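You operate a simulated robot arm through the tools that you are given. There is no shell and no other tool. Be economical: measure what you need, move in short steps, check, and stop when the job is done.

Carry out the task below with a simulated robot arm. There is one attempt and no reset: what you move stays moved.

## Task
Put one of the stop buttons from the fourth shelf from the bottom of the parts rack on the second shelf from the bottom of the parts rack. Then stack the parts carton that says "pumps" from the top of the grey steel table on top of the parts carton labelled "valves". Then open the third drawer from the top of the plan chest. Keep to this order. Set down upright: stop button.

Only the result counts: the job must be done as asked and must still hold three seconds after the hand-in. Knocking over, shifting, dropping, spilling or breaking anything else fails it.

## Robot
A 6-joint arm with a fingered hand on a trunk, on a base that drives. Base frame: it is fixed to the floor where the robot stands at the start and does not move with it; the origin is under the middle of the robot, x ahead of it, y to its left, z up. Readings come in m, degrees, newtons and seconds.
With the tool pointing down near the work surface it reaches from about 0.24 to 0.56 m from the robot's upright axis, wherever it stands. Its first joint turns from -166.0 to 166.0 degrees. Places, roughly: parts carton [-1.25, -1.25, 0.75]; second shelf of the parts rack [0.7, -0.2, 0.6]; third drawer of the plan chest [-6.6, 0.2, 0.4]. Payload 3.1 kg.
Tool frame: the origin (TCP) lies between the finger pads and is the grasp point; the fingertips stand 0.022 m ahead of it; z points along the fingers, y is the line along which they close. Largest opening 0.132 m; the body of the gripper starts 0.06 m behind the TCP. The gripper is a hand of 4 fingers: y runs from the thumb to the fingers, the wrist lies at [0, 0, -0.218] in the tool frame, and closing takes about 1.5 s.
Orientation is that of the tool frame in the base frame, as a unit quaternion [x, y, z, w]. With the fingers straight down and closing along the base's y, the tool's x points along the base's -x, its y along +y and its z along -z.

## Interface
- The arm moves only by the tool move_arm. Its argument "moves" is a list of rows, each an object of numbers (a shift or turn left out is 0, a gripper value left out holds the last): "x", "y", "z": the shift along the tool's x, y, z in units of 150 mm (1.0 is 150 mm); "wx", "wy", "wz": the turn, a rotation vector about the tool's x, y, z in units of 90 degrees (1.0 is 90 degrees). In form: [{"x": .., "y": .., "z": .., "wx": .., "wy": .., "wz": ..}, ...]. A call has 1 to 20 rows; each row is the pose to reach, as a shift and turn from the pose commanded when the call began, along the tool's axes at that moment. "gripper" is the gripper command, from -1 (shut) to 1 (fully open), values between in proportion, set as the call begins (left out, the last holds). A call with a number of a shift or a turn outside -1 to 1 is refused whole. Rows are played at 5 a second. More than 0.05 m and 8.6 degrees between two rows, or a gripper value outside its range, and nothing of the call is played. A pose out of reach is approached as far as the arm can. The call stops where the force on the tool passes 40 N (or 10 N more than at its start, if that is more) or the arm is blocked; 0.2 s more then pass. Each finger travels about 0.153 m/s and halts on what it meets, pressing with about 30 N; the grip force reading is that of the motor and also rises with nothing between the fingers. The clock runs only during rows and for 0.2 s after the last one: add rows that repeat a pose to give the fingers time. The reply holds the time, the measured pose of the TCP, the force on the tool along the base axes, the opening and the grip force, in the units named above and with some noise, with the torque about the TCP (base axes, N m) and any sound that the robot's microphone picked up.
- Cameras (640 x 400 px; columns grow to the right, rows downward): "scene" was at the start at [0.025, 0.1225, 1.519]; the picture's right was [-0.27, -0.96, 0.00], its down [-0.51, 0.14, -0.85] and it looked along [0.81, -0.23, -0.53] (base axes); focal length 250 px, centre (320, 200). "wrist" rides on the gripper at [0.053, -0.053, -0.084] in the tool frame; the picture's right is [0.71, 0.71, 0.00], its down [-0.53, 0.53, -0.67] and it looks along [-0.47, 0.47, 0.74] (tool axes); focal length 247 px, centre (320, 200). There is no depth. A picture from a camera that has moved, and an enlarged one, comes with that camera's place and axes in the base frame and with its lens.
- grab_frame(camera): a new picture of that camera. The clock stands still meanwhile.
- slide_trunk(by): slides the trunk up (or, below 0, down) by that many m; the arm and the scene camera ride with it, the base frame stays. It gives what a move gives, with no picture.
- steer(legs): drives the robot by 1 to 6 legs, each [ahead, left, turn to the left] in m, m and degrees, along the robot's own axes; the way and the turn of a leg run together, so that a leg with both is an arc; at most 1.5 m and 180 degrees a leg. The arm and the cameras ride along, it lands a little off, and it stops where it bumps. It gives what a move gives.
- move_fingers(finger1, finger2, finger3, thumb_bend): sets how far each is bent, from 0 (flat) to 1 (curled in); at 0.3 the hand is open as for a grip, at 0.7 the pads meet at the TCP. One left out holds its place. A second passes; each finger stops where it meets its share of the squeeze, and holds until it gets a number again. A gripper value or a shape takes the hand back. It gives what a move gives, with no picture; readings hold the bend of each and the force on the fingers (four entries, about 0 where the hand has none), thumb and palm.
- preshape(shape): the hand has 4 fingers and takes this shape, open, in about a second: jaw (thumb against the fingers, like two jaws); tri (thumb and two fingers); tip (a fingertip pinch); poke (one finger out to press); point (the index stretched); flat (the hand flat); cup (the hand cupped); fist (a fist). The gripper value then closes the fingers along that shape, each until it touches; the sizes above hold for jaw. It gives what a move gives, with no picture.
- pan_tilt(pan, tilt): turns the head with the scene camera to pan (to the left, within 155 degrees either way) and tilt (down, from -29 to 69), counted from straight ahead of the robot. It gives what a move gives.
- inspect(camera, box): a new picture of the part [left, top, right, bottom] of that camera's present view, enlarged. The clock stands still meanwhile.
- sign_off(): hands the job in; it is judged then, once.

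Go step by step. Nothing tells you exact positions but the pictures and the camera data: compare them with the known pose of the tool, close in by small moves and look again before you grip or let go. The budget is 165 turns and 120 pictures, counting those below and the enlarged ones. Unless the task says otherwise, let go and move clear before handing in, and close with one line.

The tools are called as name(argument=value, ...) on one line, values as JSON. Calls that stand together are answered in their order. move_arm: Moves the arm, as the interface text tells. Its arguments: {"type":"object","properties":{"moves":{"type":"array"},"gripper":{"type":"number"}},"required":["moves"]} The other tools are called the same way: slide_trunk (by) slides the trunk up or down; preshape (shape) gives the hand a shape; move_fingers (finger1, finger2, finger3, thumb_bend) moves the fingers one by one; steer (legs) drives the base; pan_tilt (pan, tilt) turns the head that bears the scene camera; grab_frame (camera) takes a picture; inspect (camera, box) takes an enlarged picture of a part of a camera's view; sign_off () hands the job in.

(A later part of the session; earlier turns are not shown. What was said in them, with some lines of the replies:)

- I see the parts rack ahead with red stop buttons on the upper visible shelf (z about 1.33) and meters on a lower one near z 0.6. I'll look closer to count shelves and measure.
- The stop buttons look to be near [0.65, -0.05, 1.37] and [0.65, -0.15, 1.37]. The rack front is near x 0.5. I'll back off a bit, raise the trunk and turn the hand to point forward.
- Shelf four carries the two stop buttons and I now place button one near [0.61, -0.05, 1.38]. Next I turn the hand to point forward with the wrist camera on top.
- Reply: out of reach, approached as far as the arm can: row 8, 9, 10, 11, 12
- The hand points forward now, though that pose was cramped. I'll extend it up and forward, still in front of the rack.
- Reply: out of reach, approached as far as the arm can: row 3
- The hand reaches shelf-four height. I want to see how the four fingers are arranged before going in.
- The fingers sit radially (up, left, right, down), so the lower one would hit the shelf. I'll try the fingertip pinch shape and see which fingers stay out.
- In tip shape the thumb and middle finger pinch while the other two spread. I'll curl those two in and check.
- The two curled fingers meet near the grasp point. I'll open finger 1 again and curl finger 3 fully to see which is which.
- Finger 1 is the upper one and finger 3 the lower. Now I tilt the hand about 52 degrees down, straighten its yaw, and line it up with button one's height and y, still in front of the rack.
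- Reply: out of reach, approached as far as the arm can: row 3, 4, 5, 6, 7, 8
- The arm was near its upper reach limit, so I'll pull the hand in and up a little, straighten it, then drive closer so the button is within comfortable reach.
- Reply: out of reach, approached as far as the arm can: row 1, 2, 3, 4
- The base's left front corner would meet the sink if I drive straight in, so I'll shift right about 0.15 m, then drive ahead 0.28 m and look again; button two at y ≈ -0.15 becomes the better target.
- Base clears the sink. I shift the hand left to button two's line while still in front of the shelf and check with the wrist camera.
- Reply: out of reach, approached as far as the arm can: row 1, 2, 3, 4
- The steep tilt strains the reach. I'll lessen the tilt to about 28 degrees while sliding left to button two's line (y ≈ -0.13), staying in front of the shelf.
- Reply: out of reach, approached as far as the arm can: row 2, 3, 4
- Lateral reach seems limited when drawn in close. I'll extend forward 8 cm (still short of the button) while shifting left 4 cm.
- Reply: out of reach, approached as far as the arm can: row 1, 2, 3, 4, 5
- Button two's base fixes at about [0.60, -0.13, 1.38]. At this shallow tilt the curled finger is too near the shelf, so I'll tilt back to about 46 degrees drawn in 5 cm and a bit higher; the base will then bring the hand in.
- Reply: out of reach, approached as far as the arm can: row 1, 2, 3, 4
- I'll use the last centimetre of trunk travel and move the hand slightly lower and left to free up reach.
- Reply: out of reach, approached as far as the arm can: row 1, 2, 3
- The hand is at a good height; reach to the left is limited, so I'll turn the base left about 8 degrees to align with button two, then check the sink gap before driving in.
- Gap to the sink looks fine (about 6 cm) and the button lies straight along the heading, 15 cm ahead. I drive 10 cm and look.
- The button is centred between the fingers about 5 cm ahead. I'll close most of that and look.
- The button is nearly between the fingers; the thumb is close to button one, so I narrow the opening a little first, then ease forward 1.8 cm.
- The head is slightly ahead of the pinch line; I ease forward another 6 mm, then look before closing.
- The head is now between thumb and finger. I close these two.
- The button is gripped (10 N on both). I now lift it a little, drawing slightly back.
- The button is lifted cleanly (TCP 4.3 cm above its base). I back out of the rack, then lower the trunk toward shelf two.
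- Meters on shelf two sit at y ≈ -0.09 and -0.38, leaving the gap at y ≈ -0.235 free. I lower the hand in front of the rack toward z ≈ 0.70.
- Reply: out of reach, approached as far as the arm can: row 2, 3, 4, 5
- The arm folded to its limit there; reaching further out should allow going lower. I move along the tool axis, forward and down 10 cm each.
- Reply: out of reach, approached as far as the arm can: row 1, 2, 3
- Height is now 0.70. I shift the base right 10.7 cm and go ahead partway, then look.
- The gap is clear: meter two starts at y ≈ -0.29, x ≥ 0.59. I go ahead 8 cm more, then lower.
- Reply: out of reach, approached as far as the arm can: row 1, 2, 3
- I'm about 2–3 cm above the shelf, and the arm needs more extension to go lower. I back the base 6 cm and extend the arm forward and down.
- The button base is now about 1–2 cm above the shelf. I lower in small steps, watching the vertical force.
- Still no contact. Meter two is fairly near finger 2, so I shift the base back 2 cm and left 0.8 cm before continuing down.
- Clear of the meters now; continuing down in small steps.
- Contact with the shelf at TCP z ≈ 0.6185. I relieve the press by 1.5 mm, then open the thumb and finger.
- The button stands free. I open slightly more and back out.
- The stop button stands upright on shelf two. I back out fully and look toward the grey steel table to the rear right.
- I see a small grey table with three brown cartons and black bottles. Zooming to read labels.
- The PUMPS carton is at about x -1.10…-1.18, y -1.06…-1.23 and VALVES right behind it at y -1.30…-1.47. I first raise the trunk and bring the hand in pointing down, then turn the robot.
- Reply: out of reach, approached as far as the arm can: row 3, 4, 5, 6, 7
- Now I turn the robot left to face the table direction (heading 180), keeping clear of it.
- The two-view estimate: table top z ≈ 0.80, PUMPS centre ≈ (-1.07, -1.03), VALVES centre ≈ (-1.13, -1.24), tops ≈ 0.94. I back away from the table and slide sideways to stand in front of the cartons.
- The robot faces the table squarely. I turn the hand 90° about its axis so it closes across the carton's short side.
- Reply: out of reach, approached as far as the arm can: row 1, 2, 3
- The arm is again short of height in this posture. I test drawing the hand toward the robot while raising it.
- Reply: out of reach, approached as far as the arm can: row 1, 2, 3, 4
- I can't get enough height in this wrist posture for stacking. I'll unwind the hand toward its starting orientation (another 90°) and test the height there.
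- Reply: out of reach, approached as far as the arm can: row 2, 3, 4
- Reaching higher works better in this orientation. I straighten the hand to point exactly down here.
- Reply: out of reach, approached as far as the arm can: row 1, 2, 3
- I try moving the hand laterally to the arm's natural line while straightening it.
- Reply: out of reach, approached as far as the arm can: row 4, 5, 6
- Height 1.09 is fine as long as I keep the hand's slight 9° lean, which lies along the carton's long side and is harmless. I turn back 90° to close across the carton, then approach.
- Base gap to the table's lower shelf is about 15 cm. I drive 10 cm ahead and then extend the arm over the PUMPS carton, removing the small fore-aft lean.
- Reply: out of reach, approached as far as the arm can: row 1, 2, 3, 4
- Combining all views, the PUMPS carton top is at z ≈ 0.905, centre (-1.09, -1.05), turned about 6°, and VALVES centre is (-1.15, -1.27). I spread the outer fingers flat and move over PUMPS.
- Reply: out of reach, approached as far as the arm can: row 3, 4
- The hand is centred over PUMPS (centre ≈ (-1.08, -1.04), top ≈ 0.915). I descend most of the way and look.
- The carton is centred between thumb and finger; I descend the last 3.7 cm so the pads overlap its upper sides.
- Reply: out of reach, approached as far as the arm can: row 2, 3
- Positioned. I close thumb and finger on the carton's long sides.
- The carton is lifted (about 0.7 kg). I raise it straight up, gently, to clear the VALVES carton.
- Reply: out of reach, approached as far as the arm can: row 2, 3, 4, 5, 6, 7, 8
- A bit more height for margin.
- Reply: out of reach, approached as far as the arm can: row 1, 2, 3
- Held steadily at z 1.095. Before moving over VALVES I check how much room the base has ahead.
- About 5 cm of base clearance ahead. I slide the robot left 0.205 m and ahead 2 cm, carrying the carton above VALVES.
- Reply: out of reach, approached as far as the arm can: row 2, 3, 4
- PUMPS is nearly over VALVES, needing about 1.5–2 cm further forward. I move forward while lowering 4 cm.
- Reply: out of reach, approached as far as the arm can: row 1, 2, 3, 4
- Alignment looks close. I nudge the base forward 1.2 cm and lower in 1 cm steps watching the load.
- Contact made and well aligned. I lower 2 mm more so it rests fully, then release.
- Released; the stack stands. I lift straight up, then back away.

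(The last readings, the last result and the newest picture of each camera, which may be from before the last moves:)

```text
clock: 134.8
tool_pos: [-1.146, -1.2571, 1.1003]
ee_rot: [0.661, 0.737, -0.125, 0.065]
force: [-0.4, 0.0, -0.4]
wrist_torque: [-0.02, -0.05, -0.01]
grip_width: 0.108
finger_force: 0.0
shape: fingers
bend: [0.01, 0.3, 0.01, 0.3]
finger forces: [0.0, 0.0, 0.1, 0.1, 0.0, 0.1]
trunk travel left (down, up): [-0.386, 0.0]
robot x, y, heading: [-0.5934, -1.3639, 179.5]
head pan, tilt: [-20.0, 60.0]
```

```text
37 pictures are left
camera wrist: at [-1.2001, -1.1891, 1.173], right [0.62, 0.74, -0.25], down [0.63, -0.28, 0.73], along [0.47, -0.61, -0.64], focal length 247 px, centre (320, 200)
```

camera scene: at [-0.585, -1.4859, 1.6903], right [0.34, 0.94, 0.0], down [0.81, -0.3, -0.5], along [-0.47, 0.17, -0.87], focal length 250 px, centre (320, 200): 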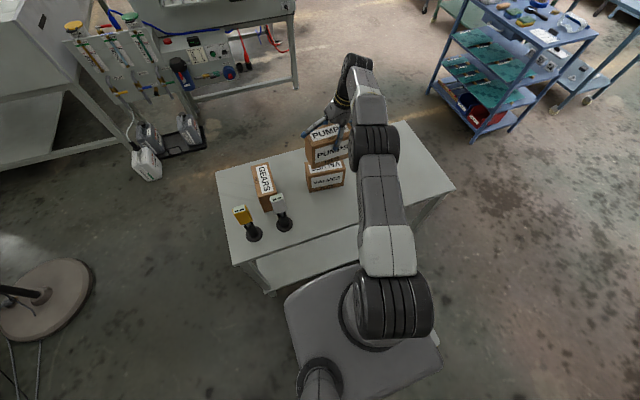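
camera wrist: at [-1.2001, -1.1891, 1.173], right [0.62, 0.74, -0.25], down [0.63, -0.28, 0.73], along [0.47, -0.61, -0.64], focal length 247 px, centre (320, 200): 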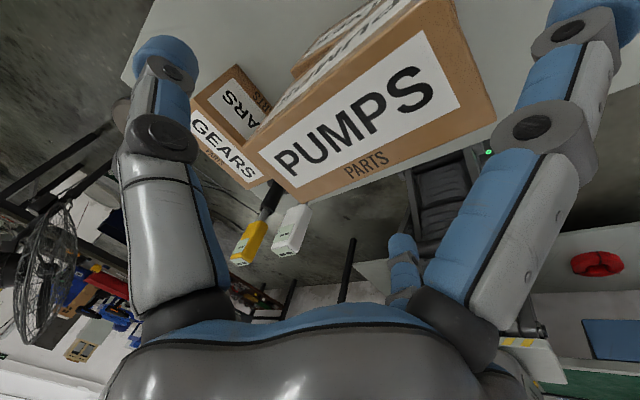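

The stack PUMPS on VALVES stands. I back off, slide right to the aisle (y ≈ -0.26) and look down the way to the plan chest.

steer(legs=[[-0.36, 0, 0], [0, -1.1, 0]])

pan_tilt(pan=0, tilt=20)

grab_frame(camera="scene")

```text
clock: 142.3
tool_pos: [-0.7949, -0.1464, 1.1007]
ee_rot: [0.662, 0.737, -0.124, 0.064]
force: [-0.6, -0.5, -0.6]
wrist_torque: [0.0, -0.01, 0.01]
grip_width: 0.1083
finger_force: 0.1
shape: fingers
bend: [0.01, 0.3, 0.01, 0.3]
finger forces: [0.0, 0.0, 0.0, 0.1, 0.0, 0.0]
trunk travel left (down, up): [-0.386, 0.0]
robot x, y, heading: [-0.2388, -0.2479, -179.9]
head pan, tilt: [-20.0, 60.0]
```

```text
clock: 143.4
tool_pos: [-0.7954, -0.1456, 1.1009]
ee_rot: [0.661, 0.737, -0.123, 0.065]
force: [-0.1, 0.1, 0.0]
wrist_torque: [0.0, 0.01, 0.04]
grip_width: 0.1083
finger_force: 0.1
shape: fingers
bend: [0.01, 0.3, 0.01, 0.3]
finger forces: [0.1, 0.0, 0.1, 0.0, 0.0, 0.0]
trunk travel left (down, up): [-0.386, 0.0]
robot x, y, heading: [-0.2409, -0.2469, -179.9]
head pan, tilt: [0.0, 20.0]
```

```text
36 pictures are left
camera scene: at [-0.274, -0.3968, 1.7483], right [0.0, 1.0, 0.0], down [0.34, 0.0, -0.94], along [-0.94, 0.0, -0.34], focal length 250 px, centre (320, 200)
```

scene: 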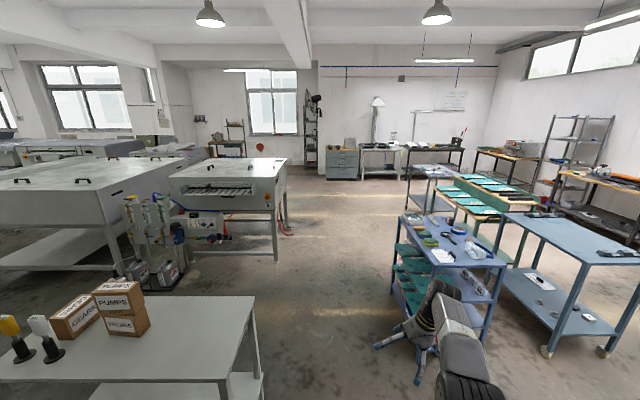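

The aisle is clear: trolley right of y 0.4, machine left of y -0.9, plan chest front at x ≈ -6.5, y ≈ 0.2. I drive 4.5 m, drifting right slightly, and lower the trunk.

steer(legs=[[1.5, 0, 0], [1.5, -0.1, 0], [1.5, -0.2, 0]])

slide_trunk(by=-0.386)

pan_tilt(pan=0, tilt=20)

grab_frame(camera="scene")

```text
refused: leg 2 is longer than a leg can be; nothing moved
```

```text
clock: 147.1
tool_pos: [-0.7942, -0.1469, 0.7165]
ee_rot: [0.661, 0.737, -0.124, 0.064]
force: [0.4, -0.3, -0.4]
wrist_torque: [0.0, -0.01, 0.04]
grip_width: 0.1081
finger_force: 0.1
shape: fingers
bend: [0.01, 0.3, 0.01, 0.3]
finger forces: [0.1, 0.1, 0.0, 0.1, 0.0, 0.0]
trunk travel left (down, up): [0.0, 0.386]
robot x, y, heading: [-0.2419, -0.248, -180.1]
head pan, tilt: [0.0, 20.0]
```

```text
clock: 147.7
tool_pos: [-0.794, -0.1459, 0.7159]
ee_rot: [0.66, 0.738, -0.123, 0.065]
force: [-1.2, 0.3, -0.4]
wrist_torque: [0.0, -0.03, -0.02]
grip_width: 0.1084
finger_force: 0.0
shape: fingers
bend: [0.01, 0.3, 0.01, 0.3]
finger forces: [0.0, 0.0, 0.0, 0.0, 0.1, 0.0]
trunk travel left (down, up): [0.0, 0.386]
robot x, y, heading: [-0.2421, -0.2487, -180.1]
head pan, tilt: [0.0, 20.0]
```

```text
35 pictures are left
camera scene: at [-0.2739, -0.3969, 1.3639], right [0.0, 1.0, 0.0], down [0.34, 0.0, -0.94], along [-0.94, 0.0, -0.34], focal length 250 px, centre (320, 200)
```

scene: 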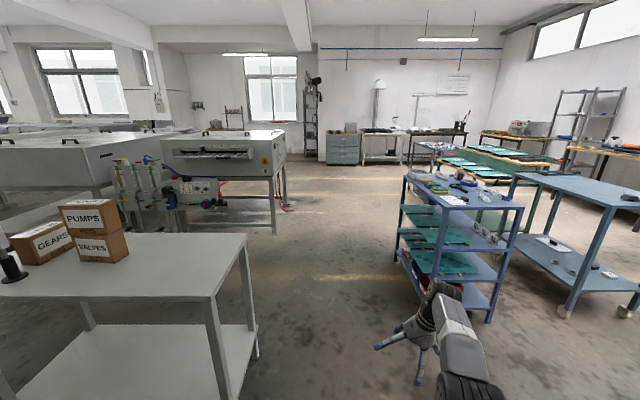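

The long leg was refused; I drive with legs within the limit.

steer(legs=[[1.4, 0, 0], [1.4, 0, 0], [1.4, -0.3, 0]])

grab_frame(camera="scene")

```text
clock: 168.0
tool_pos: [-4.9833, 0.2901, 0.7166]
ee_rot: [0.678, 0.722, -0.125, 0.062]
force: [0.0, 0.0, -0.1]
wrist_torque: [0.0, -0.02, -0.02]
grip_width: 0.1084
finger_force: 0.0
shape: fingers
bend: [0.01, 0.3, 0.01, 0.3]
finger forces: [0.1, 0.1, 0.0, 0.0, 0.0, 0.0]
trunk travel left (down, up): [0.0, 0.386]
robot x, y, heading: [-4.4351, 0.1581, 177.2]
head pan, tilt: [0.0, 20.0]
```

```text
34 pictures are left
camera scene: at [-4.4766, 0.0147, 1.3639], right [0.05, 1.0, 0.0], down [0.34, -0.02, -0.94], along [-0.94, 0.04, -0.34], focal length 250 px, centre (320, 200)
```

scene: 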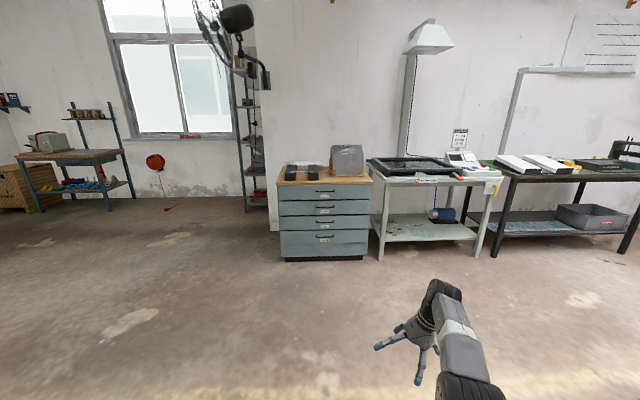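

inspect(camera="scene", box=[260, 160, 390, 270])

```text
3.64 times, centred on (325, 215) of scene
camera zoom: at [-4.4766, 0.0147, 1.3639], right [0.05, 1.0, 0.0], down [0.34, -0.02, -0.94], along [-0.94, 0.04, -0.34], focal length 908 px, centre (302, 146)
```

zoom: 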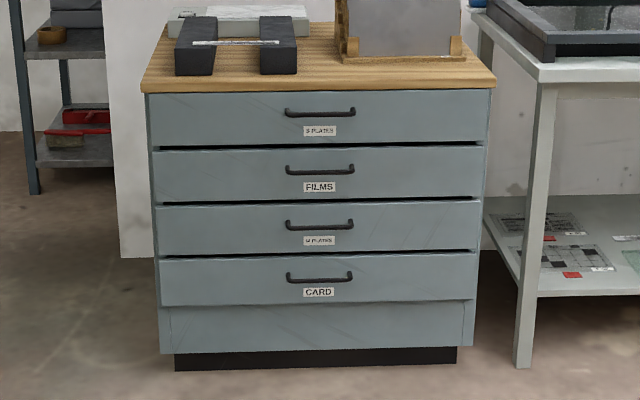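

Third drawer's handle is at about y 0.14, z 0.45, chest front x ≈ -6.5. I turn the hand to point forward with the thumb above and finger below the bar.

move_arm(moves=[{"wx": 0.09, "y": -0.03}, {"wx": 0.18, "y": -0.06}, {"wx": 0.27, "y": -0.09}, {"wx": 0.36, "y": -0.12}, {"wx": 0.45, "y": -0.15}, {"wx": 0.54, "y": -0.18}, {"wx": 0.63, "y": -0.21}, {"wx": 0.72, "y": -0.24}, {"wx": 0.81, "y": -0.27}, {"wx": 0.9, "y": -0.3}, {"wx": 0.95, "y": -0.33}, {"wx": 0.95, "y": -0.33}])

```text
clock: 170.6
tool_pos: [-5.0329, 0.2875, 0.7221]
ee_rot: [-0.54, -0.444, 0.581, 0.417]
force: [0.1, 0.6, -0.2]
wrist_torque: [0.01, -0.03, 0.01]
grip_width: 0.108
finger_force: 0.0
shape: fingers
bend: [0.01, 0.3, 0.01, 0.3]
finger forces: [0.0, 0.0, 0.0, 0.1, 0.0, 0.2]
trunk travel left (down, up): [0.0, 0.386]
robot x, y, heading: [-4.4345, 0.1593, 177.2]
head pan, tilt: [0.0, 20.0]
```

Hand points forward level. I roll it level and lower toward handle height.

move_arm(moves=[{"x": 0.06, "y": 0.225, "wz": -0.042}, {"x": 0.12, "y": 0.45, "wz": -0.084}, {"x": 0.18, "y": 0.675, "wz": -0.126}, {"x": 0.24, "y": 0.9, "z": -0.02, "wz": -0.166}, {"x": 0.24, "y": 0.9, "z": -0.02, "wz": -0.166}])

move_arm(moves=[{"y": 0.2}, {"y": 0.4}, {"y": 0.6}, {"y": 0.8}, {"y": 0.9}, {"y": 0.9}])

```text
clock: 171.8
tool_pos: [-5.0329, 0.2873, 0.5796]
ee_rot: [-0.477, -0.511, 0.523, 0.488]
force: [0.2, -0.9, 0.4]
wrist_torque: [-0.03, 0.02, 0.02]
grip_width: 0.1078
finger_force: 0.0
shape: fingers
bend: [0.01, 0.3, 0.01, 0.3]
finger forces: [0.1, 0.1, 0.0, 0.1, 0.0, 0.1]
trunk travel left (down, up): [0.0, 0.386]
robot x, y, heading: [-4.434, 0.1607, 177.3]
head pan, tilt: [0.0, 20.0]
```

```text
clock: 173.2
tool_pos: [-5.0201, 0.2802, 0.4913]
ee_rot: [-0.478, -0.511, 0.522, 0.488]
force: [0.2, -0.2, -0.3]
wrist_torque: [-0.04, 0.02, 0.01]
grip_width: 0.108
finger_force: 0.0
shape: fingers
bend: [0.01, 0.3, 0.01, 0.3]
finger forces: [0.0, 0.0, 0.0, 0.0, 0.0, 0.1]
out of reach, approached as far as the arm can: row 3, 4, 5, 6
trunk travel left (down, up): [0.0, 0.386]
robot x, y, heading: [-4.433, 0.1639, 177.5]
head pan, tilt: [0.0, 20.0]
```

move_arm(moves=[{"y": 0.1, "z": 0.17}, {"y": 0.2, "z": 0.34}, {"y": 0.3, "z": 0.5}, {"y": 0.3, "z": 0.5}])

steer(legs=[[0.9, 0, 2.6]])

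pan_tilt(pan=-5, tilt=35)

grab_frame(camera="scene")

grab_frame(camera="wrist")

```text
clock: 174.2
tool_pos: [-5.0384, 0.2698, 0.501]
ee_rot: [-0.477, -0.511, 0.522, 0.488]
force: [0.6, 0.1, -0.4]
wrist_torque: [0.04, 0.0, 0.0]
grip_width: 0.108
finger_force: 0.0
shape: fingers
bend: [0.01, 0.3, 0.01, 0.3]
finger forces: [0.0, 0.0, 0.1, 0.0, 0.0, 0.1]
out of reach, approached as far as the arm can: row 1, 2, 3, 4
trunk travel left (down, up): [0.0, 0.386]
robot x, y, heading: [-4.4383, 0.1591, 177.2]
head pan, tilt: [0.0, 20.0]
```

```text
clock: 179.0
tool_pos: [-5.9501, 0.261, 0.5009]
ee_rot: [-0.465, -0.523, 0.534, 0.475]
force: [0.0, -0.7, -0.1]
wrist_torque: [0.0, -0.02, -0.01]
grip_width: 0.1084
finger_force: 0.1
shape: fingers
bend: [0.01, 0.3, 0.01, 0.3]
finger forces: [0.0, 0.0, 0.0, 0.1, 0.1, 0.1]
trunk travel left (down, up): [0.0, 0.386]
robot x, y, heading: [-5.3414, 0.1853, -179.6]
head pan, tilt: [0.0, 20.0]
```

```text
clock: 179.8
tool_pos: [-5.9491, 0.2615, 0.4999]
ee_rot: [-0.465, -0.523, 0.534, 0.475]
force: [-0.1, -0.1, -0.2]
wrist_torque: [0.02, 0.03, 0.02]
grip_width: 0.1081
finger_force: 0.0
shape: fingers
bend: [0.01, 0.3, 0.01, 0.3]
finger forces: [0.0, 0.1, 0.0, 0.0, 0.0, 0.1]
trunk travel left (down, up): [0.0, 0.386]
robot x, y, heading: [-5.3416, 0.1842, -180.2]
head pan, tilt: [-5.0, 35.0]
```

```text
32 pictures are left
camera scene: at [-5.3715, 0.0416, 1.3401], right [0.09, 1.0, 0.0], down [0.57, -0.05, -0.82], along [-0.82, 0.07, -0.57], focal length 250 px, centre (320, 200)
```

scene: 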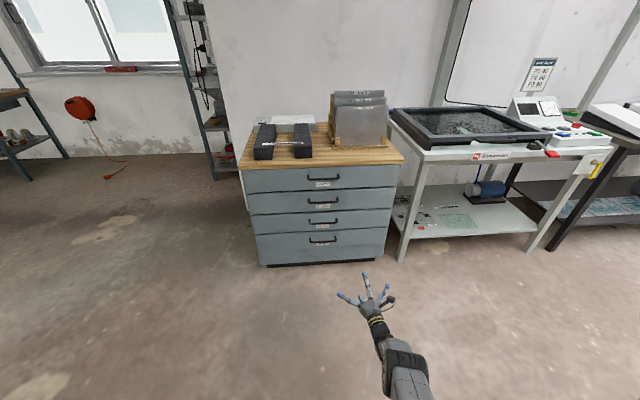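

```text
31 pictures are left
camera wrist: at [-5.8723, 0.3238, 0.5524], right [-0.1, 0.7, -0.71], down [0.71, -0.45, -0.54], along [-0.69, -0.56, -0.46], focal length 247 px, centre (320, 200)
```

wrist: 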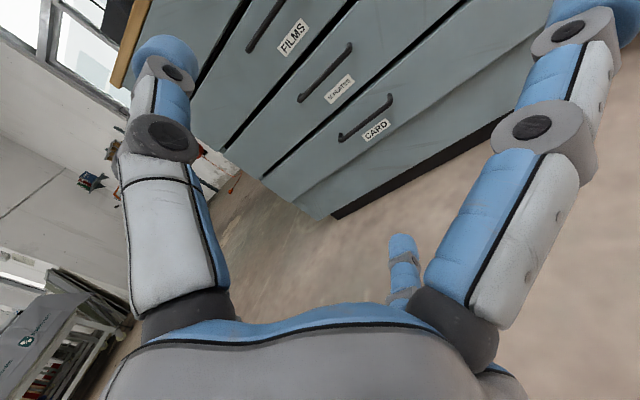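

The third handle triangulates to about (-6.445, 0.148, 0.443). I pitch the hand 18° down to get low enough, and drive nearer, shifting left 11 cm.

move_arm(moves=[{"y": 0.15, "z": -0.02, "wx": -0.067}, {"y": 0.3, "z": -0.04, "wx": -0.134}, {"y": 0.44, "z": -0.07, "wx": -0.2}, {"y": 0.44, "z": -0.07, "wx": -0.2}])

steer(legs=[[0, 0.113, 0], [0.36, 0, 0]])

grab_frame(camera="wrist")

grab_frame(camera="scene")

```text
clock: 180.8
tool_pos: [-5.9407, 0.262, 0.4338]
ee_rot: [0.534, 0.6, -0.445, -0.396]
force: [-0.5, -0.5, -0.2]
wrist_torque: [0.01, 0.04, 0.01]
grip_width: 0.1081
finger_force: 0.1
shape: fingers
bend: [0.01, 0.3, 0.01, 0.3]
finger forces: [0.0, 0.1, 0.0, 0.1, 0.0, 0.1]
trunk travel left (down, up): [0.0, 0.386]
robot x, y, heading: [-5.3448, 0.1816, -179.8]
head pan, tilt: [-5.0, 35.0]
```

```text
clock: 183.9
tool_pos: [-6.2989, 0.1525, 0.4345]
ee_rot: [0.534, 0.599, -0.446, -0.396]
force: [-0.3, -0.5, 0.1]
wrist_torque: [-0.01, -0.01, 0.02]
grip_width: 0.1082
finger_force: 0.1
shape: fingers
bend: [0.01, 0.3, 0.01, 0.3]
finger forces: [0.0, 0.0, 0.0, 0.0, 0.0, 0.0]
trunk travel left (down, up): [0.0, 0.386]
robot x, y, heading: [-5.7039, 0.0701, 179.8]
head pan, tilt: [-5.0, 35.0]
```

```text
30 pictures are left
camera wrist: at [-6.2413, 0.2141, 0.5094], right [0.12, 0.73, -0.68], down [0.85, -0.43, -0.31], along [-0.52, -0.54, -0.67], focal length 247 px, centre (320, 200)
```

wrist: 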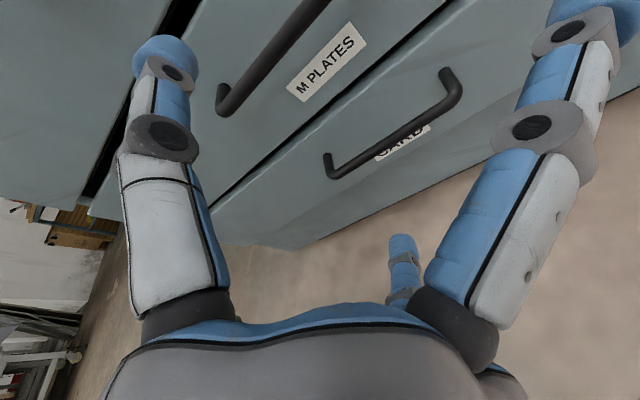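

```text
29 pictures are left
camera scene: at [-5.7302, -0.0686, 1.3401], right [0.09, 1.0, 0.0], down [0.57, -0.05, -0.82], along [-0.82, 0.07, -0.57], focal length 250 px, centre (320, 200)
```

scene: 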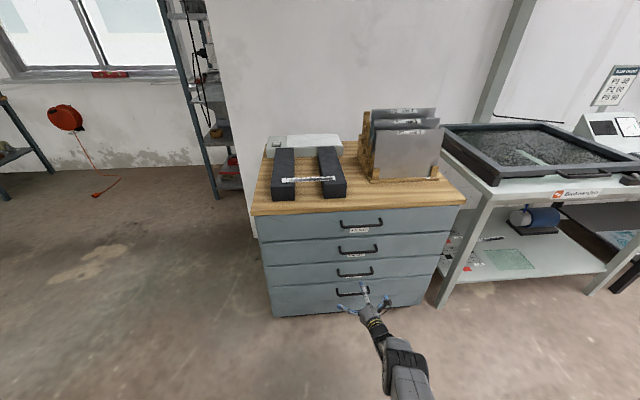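

Handle 3 ("M PLATES") confirmed near (-6.44, 0.15, 0.446). I narrow the fingers, raise 1.2 cm and drive 10 cm closer, then look.

move_fingers(finger2=0.46, thumb_bend=0.46)

move_arm(moves=[{"y": -0.04, "z": -0.012}, {"y": -0.077, "z": -0.023}, {"y": -0.077, "z": -0.023}])

steer(legs=[[0.095, 0, 0]])

grab_frame(camera="wrist")

inspect(camera="scene", box=[280, 220, 440, 340])

```text
clock: 184.9
tool_pos: [-6.2993, 0.1539, 0.4336]
ee_rot: [0.533, 0.6, -0.445, -0.397]
force: [-0.1, 0.7, 0.0]
wrist_torque: [-0.01, 0.01, 0.0]
grip_width: 0.0959
finger_force: 0.1
shape: fingers
bend: [0.01, 0.46, 0.01, 0.46]
finger forces: [0.0, 0.0, 0.1, 0.0, 0.0, 0.0]
trunk travel left (down, up): [0.0, 0.386]
robot x, y, heading: [-5.7016, 0.0707, 179.9]
head pan, tilt: [-5.0, 35.0]
```

```text
clock: 185.7
tool_pos: [-6.2994, 0.1538, 0.4466]
ee_rot: [0.534, 0.6, -0.445, -0.397]
force: [-0.1, 0.1, -0.2]
wrist_torque: [0.02, -0.01, -0.02]
grip_width: 0.0962
finger_force: 0.0
shape: fingers
bend: [0.01, 0.46, 0.01, 0.46]
finger forces: [0.0, 0.0, 0.0, 0.0, 0.0, 0.1]
trunk travel left (down, up): [0.0, 0.386]
robot x, y, heading: [-5.7019, 0.072, 180.0]
head pan, tilt: [-5.0, 35.0]
```

```text
clock: 186.8
tool_pos: [-6.3935, 0.1552, 0.4465]
ee_rot: [0.535, 0.599, -0.444, -0.397]
force: [-0.7, 0.3, 0.3]
wrist_torque: [-0.01, -0.04, -0.01]
grip_width: 0.0959
finger_force: 0.1
shape: fingers
bend: [0.01, 0.46, 0.01, 0.46]
finger forces: [0.0, 0.0, 0.0, 0.0, 0.0, 0.0]
trunk travel left (down, up): [0.0, 0.386]
robot x, y, heading: [-5.7966, 0.0682, 180.1]
head pan, tilt: [-5.0, 35.0]
```

```text
28 pictures are left
camera wrist: at [-6.3358, 0.2152, 0.521], right [0.12, 0.73, -0.68], down [0.85, -0.43, -0.31], along [-0.52, -0.54, -0.67], focal length 247 px, centre (320, 200)
```

wrist: 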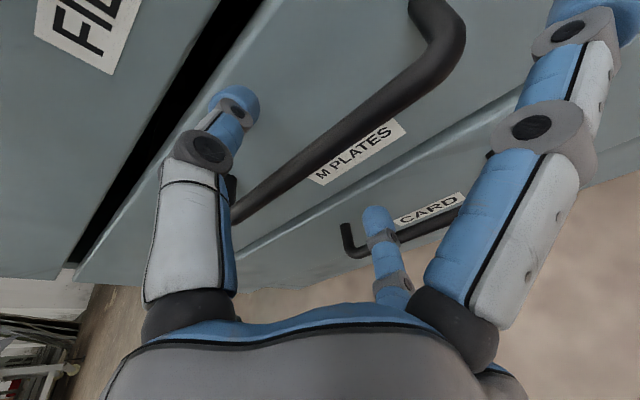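

```text
3.33 times, centred on (360, 280) of scene
camera zoom: at [-5.8256, -0.0684, 1.3401], right [0.09, 1.0, 0.0], down [0.57, -0.05, -0.82], along [-0.82, 0.07, -0.57], focal length 833 px, centre (187, -67)
```

zoom: 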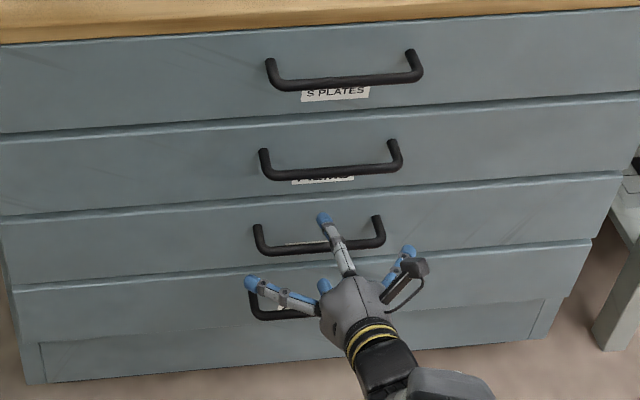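

The thumb is above bar 3 and the lower finger below it. I drive 3 cm further.

steer(legs=[[0.03, 0, 0]])

grab_frame(camera="wrist")

inspect(camera="scene", box=[280, 240, 440, 360])

```text
clock: 187.7
tool_pos: [-6.4083, 0.1551, 0.44]
ee_rot: [0.537, 0.601, -0.444, -0.393]
force: [2.2, -0.6, 0.6]
wrist_torque: [-0.02, 0.11, -0.03]
grip_width: 0.0962
finger_force: 0.9
shape: fingers
bend: [0.01, 0.46, 0.01, 0.46]
finger forces: [0.0, 0.1, 0.1, 0.0, 2.1, 0.1]
trunk travel left (down, up): [0.0, 0.386]
robot x, y, heading: [-5.8153, 0.0745, 179.9]
head pan, tilt: [-5.0, 35.0]
stopped in leg 1: the force on the tool passed its limit at 82 N (the readings are from after the stop); the commanded pose is now the measured one
```

```text
26 pictures are left
camera wrist: at [-6.3509, 0.2153, 0.5161], right [0.13, 0.72, -0.68], down [0.85, -0.43, -0.3], along [-0.51, -0.54, -0.67], focal length 247 px, centre (320, 200)
```

wrist: 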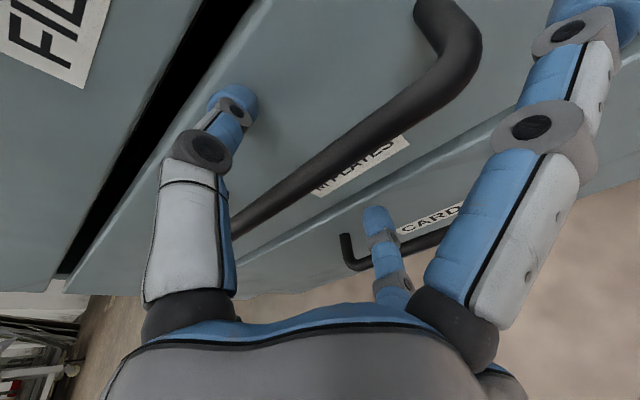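

```text
3.33 times, centred on (360, 300) of scene
camera zoom: at [-5.8449, -0.0683, 1.34], right [0.09, 1.0, 0.0], down [0.57, -0.05, -0.82], along [-0.82, 0.07, -0.57], focal length 833 px, centre (187, -133)
```

zoom: 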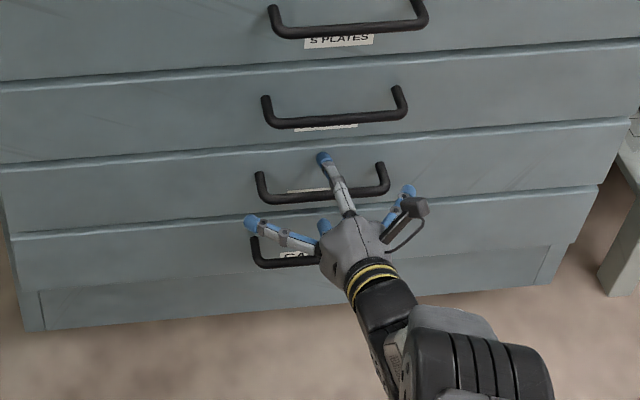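

The thumb tip touched the drawer front, and the bar is now practically at the grasp point. I back off 3 mm and close on the bar.

steer(legs=[[-0.003, 0, 0]])

move_fingers(finger2=0.8, thumb_bend=0.8)

grab_frame(camera="wrist")

```text
clock: 188.4
tool_pos: [-6.4068, 0.1544, 0.4415]
ee_rot: [0.537, 0.6, -0.444, -0.394]
force: [0.1, -0.2, 0.2]
wrist_torque: [0.01, 0.0, 0.0]
grip_width: 0.0959
finger_force: 0.1
shape: fingers
bend: [0.01, 0.46, 0.01, 0.46]
finger forces: [0.0, 0.0, 0.1, 0.0, 0.0, 0.0]
trunk travel left (down, up): [0.0, 0.386]
robot x, y, heading: [-5.8141, 0.0748, 179.8]
head pan, tilt: [-5.0, 35.0]
```

```text
clock: 189.4
tool_pos: [-6.4051, 0.1545, 0.4407]
ee_rot: [0.537, 0.6, -0.443, -0.394]
force: [0.3, 0.2, -0.1]
wrist_torque: [-0.01, 0.0, -0.02]
grip_width: 0.0843
finger_force: 0.0
shape: fingers
bend: [0.01, 0.78, 0.01, 0.73]
finger forces: [0.1, 0.0, 0.0, 0.0, 0.0, 0.1]
trunk travel left (down, up): [0.0, 0.386]
robot x, y, heading: [-5.8128, 0.0689, 179.9]
head pan, tilt: [-5.0, 35.0]
```

```text
24 pictures are left
camera wrist: at [-6.348, 0.2153, 0.5162], right [0.13, 0.72, -0.68], down [0.85, -0.43, -0.3], along [-0.51, -0.54, -0.67], focal length 247 px, centre (320, 200)
```

wrist: 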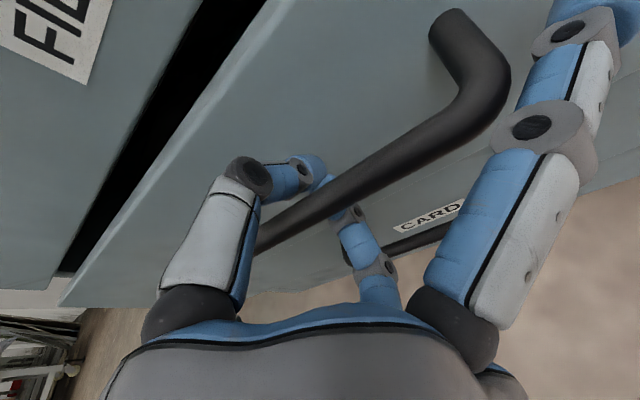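

Thumb and finger have closed behind the bar, hooking it. I pull by driving back 10 cm.

steer(legs=[[-0.1, 0, 0]])

inspect(camera="scene", box=[240, 200, 480, 380])

```text
clock: 190.5
tool_pos: [-6.3051, 0.1532, 0.4407]
ee_rot: [0.537, 0.601, -0.443, -0.392]
force: [-0.3, -0.5, 0.7]
wrist_torque: [-0.01, -0.01, -0.01]
grip_width: 0.0844
finger_force: 0.1
shape: fingers
bend: [0.01, 0.78, 0.01, 0.73]
finger forces: [0.1, 0.1, 0.0, 0.0, 0.1, 0.1]
trunk travel left (down, up): [0.0, 0.386]
robot x, y, heading: [-5.7133, 0.0756, 180.1]
head pan, tilt: [-5.0, 35.0]
```

```text
2.22 times, centred on (360, 290) of scene
camera zoom: at [-5.7406, -0.0686, 1.3401], right [0.09, 1.0, 0.0], down [0.57, -0.05, -0.82], along [-0.82, 0.07, -0.57], focal length 555 px, centre (231, 0)
```

zoom: 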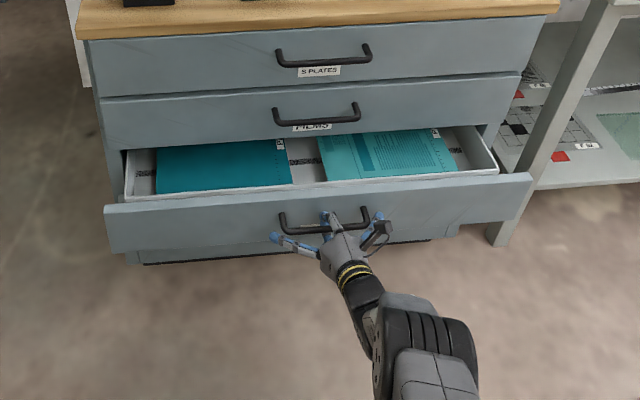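

The third drawer is opening. I pull further.

steer(legs=[[-0.15, 0, 0]])

steer(legs=[[-0.1, 0, 0]])

grab_frame(camera="scene")

```text
clock: 191.9
tool_pos: [-6.1549, 0.1547, 0.4405]
ee_rot: [0.537, 0.601, -0.443, -0.393]
force: [-0.6, 0.0, -0.6]
wrist_torque: [0.01, 0.0, 0.04]
grip_width: 0.0844
finger_force: 0.0
shape: fingers
bend: [0.01, 0.78, 0.01, 0.73]
finger forces: [0.0, 0.0, 0.0, 0.0, 0.0, 0.0]
trunk travel left (down, up): [0.0, 0.386]
robot x, y, heading: [-5.5641, 0.071, 179.7]
head pan, tilt: [-5.0, 35.0]
```

```text
clock: 193.1
tool_pos: [-6.0547, 0.1545, 0.4412]
ee_rot: [0.537, 0.601, -0.443, -0.393]
force: [0.4, 1.0, 0.6]
wrist_torque: [0.02, 0.01, -0.01]
grip_width: 0.0847
finger_force: 0.0
shape: fingers
bend: [0.0, 0.78, 0.01, 0.73]
finger forces: [0.1, 0.0, 0.0, 0.0, 0.1, 0.1]
trunk travel left (down, up): [0.0, 0.386]
robot x, y, heading: [-5.4613, 0.0694, 179.9]
head pan, tilt: [-5.0, 35.0]
```

```text
22 pictures are left
camera scene: at [-5.4899, -0.0693, 1.3401], right [0.09, 1.0, 0.0], down [0.57, -0.05, -0.82], along [-0.82, 0.07, -0.57], focal length 250 px, centre (320, 200)
```

scene: 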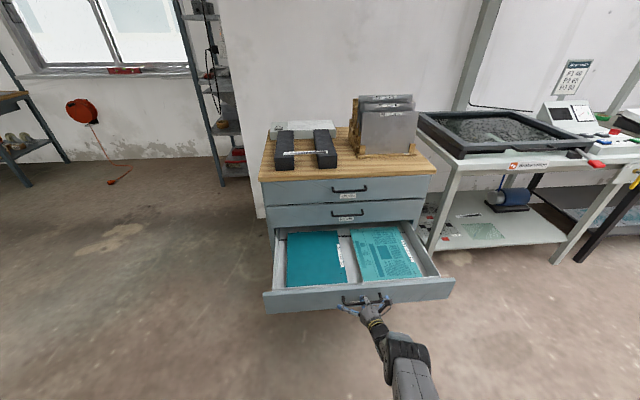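

Drawer is about 35 cm out. A bit more to be safe, stopping on force.

steer(legs=[[-0.05, 0, 0]])

grab_frame(camera="wrist")

```text
clock: 194.0
tool_pos: [-6.0037, 0.1539, 0.4407]
ee_rot: [0.536, 0.601, -0.444, -0.393]
force: [-0.2, 0.1, -0.1]
wrist_torque: [0.04, 0.01, 0.04]
grip_width: 0.0847
finger_force: 0.2
shape: fingers
bend: [0.0, 0.78, 0.01, 0.73]
finger forces: [0.1, 0.0, 0.1, 0.0, 0.1, 0.0]
trunk travel left (down, up): [0.0, 0.386]
robot x, y, heading: [-5.4119, 0.0688, 179.8]
head pan, tilt: [-5.0, 35.0]
```

```text
21 pictures are left
camera wrist: at [-5.9466, 0.2142, 0.5162], right [0.13, 0.72, -0.68], down [0.85, -0.43, -0.3], along [-0.51, -0.54, -0.67], focal length 247 px, centre (320, 200)
```

wrist: 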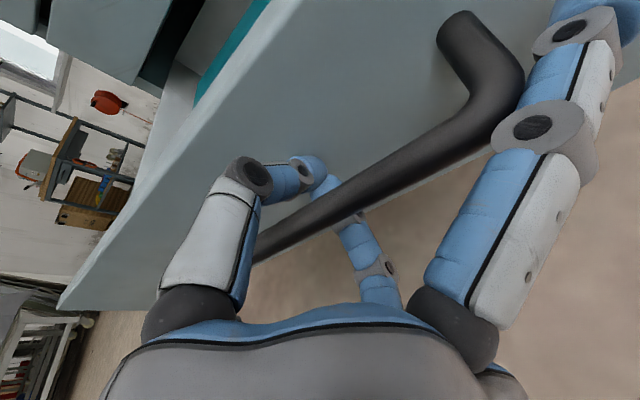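

The drawer is out 40 cm. I open the fingers just enough to free the bar, then back away.

move_fingers(finger2=0.55, thumb_bend=0.52)

steer(legs=[[-0.06, 0, 0]])

grab_frame(camera="wrist")

```text
clock: 195.0
tool_pos: [-6.0045, 0.1531, 0.4417]
ee_rot: [0.536, 0.601, -0.444, -0.394]
force: [-0.4, -0.4, -0.4]
wrist_torque: [-0.01, 0.01, 0.0]
grip_width: 0.0923
finger_force: 0.0
shape: fingers
bend: [0.0, 0.55, 0.01, 0.52]
finger forces: [0.0, 0.0, 0.0, 0.0, 0.0, 0.1]
trunk travel left (down, up): [0.0, 0.386]
robot x, y, heading: [-5.4123, 0.0746, 179.8]
head pan, tilt: [-5.0, 35.0]
```

```text
clock: 195.9
tool_pos: [-5.9433, 0.1533, 0.4405]
ee_rot: [0.536, 0.6, -0.443, -0.394]
force: [0.1, 0.2, 0.1]
wrist_torque: [0.04, -0.01, 0.0]
grip_width: 0.0923
finger_force: 0.1
shape: fingers
bend: [0.0, 0.55, 0.01, 0.52]
finger forces: [0.0, 0.0, 0.0, 0.0, 0.1, 0.0]
trunk travel left (down, up): [0.0, 0.386]
robot x, y, heading: [-5.349, 0.0713, 179.9]
head pan, tilt: [-5.0, 35.0]
```

```text
20 pictures are left
camera wrist: at [-5.8854, 0.2137, 0.5163], right [0.13, 0.72, -0.68], down [0.85, -0.43, -0.3], along [-0.51, -0.54, -0.67], focal length 247 px, centre (320, 200)
```

wrist: 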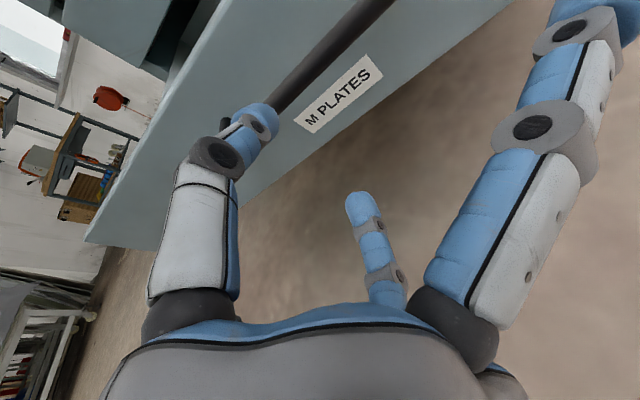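

Hand is free of the bar. I back well away and take a last look at the chest.

steer(legs=[[-0.3, 0, 0]])

grab_frame(camera="scene")

```text
clock: 198.0
tool_pos: [-5.6466, 0.1523, 0.4409]
ee_rot: [0.536, 0.601, -0.444, -0.393]
force: [0.7, 1.0, 0.5]
wrist_torque: [0.0, -0.03, 0.01]
grip_width: 0.0926
finger_force: 0.2
shape: fingers
bend: [0.0, 0.55, 0.01, 0.52]
finger forces: [0.1, 0.1, 0.0, 0.0, 0.0, 0.1]
trunk travel left (down, up): [0.0, 0.386]
robot x, y, heading: [-5.0537, 0.0725, 180.1]
head pan, tilt: [-5.0, 35.0]
```

```text
19 pictures are left
camera scene: at [-5.0826, -0.07, 1.3401], right [0.09, 1.0, 0.0], down [0.57, -0.05, -0.82], along [-0.82, 0.07, -0.57], focal length 250 px, centre (320, 200)
```

scene: 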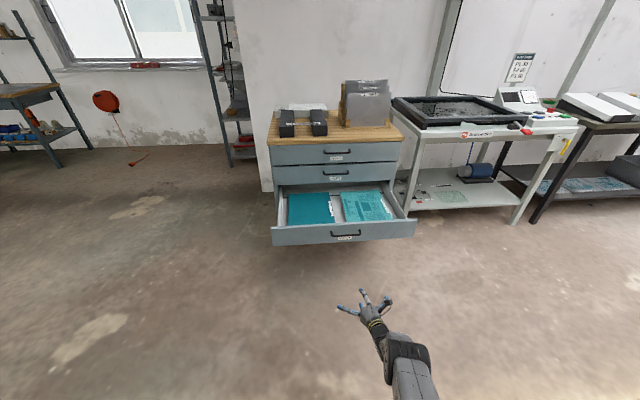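

The third drawer stands open, the carton stack was left standing and the stop button stands upright on shelf two; I hand in.

sign_off()

```text
The job is handed in.
```

The job is handed in. One stop button stands upright on the second shelf, the "pumps" carton is stacked on the "valves" carton, and the plan chest's third drawer is about 40 cm open. All three were done in the order you gave.
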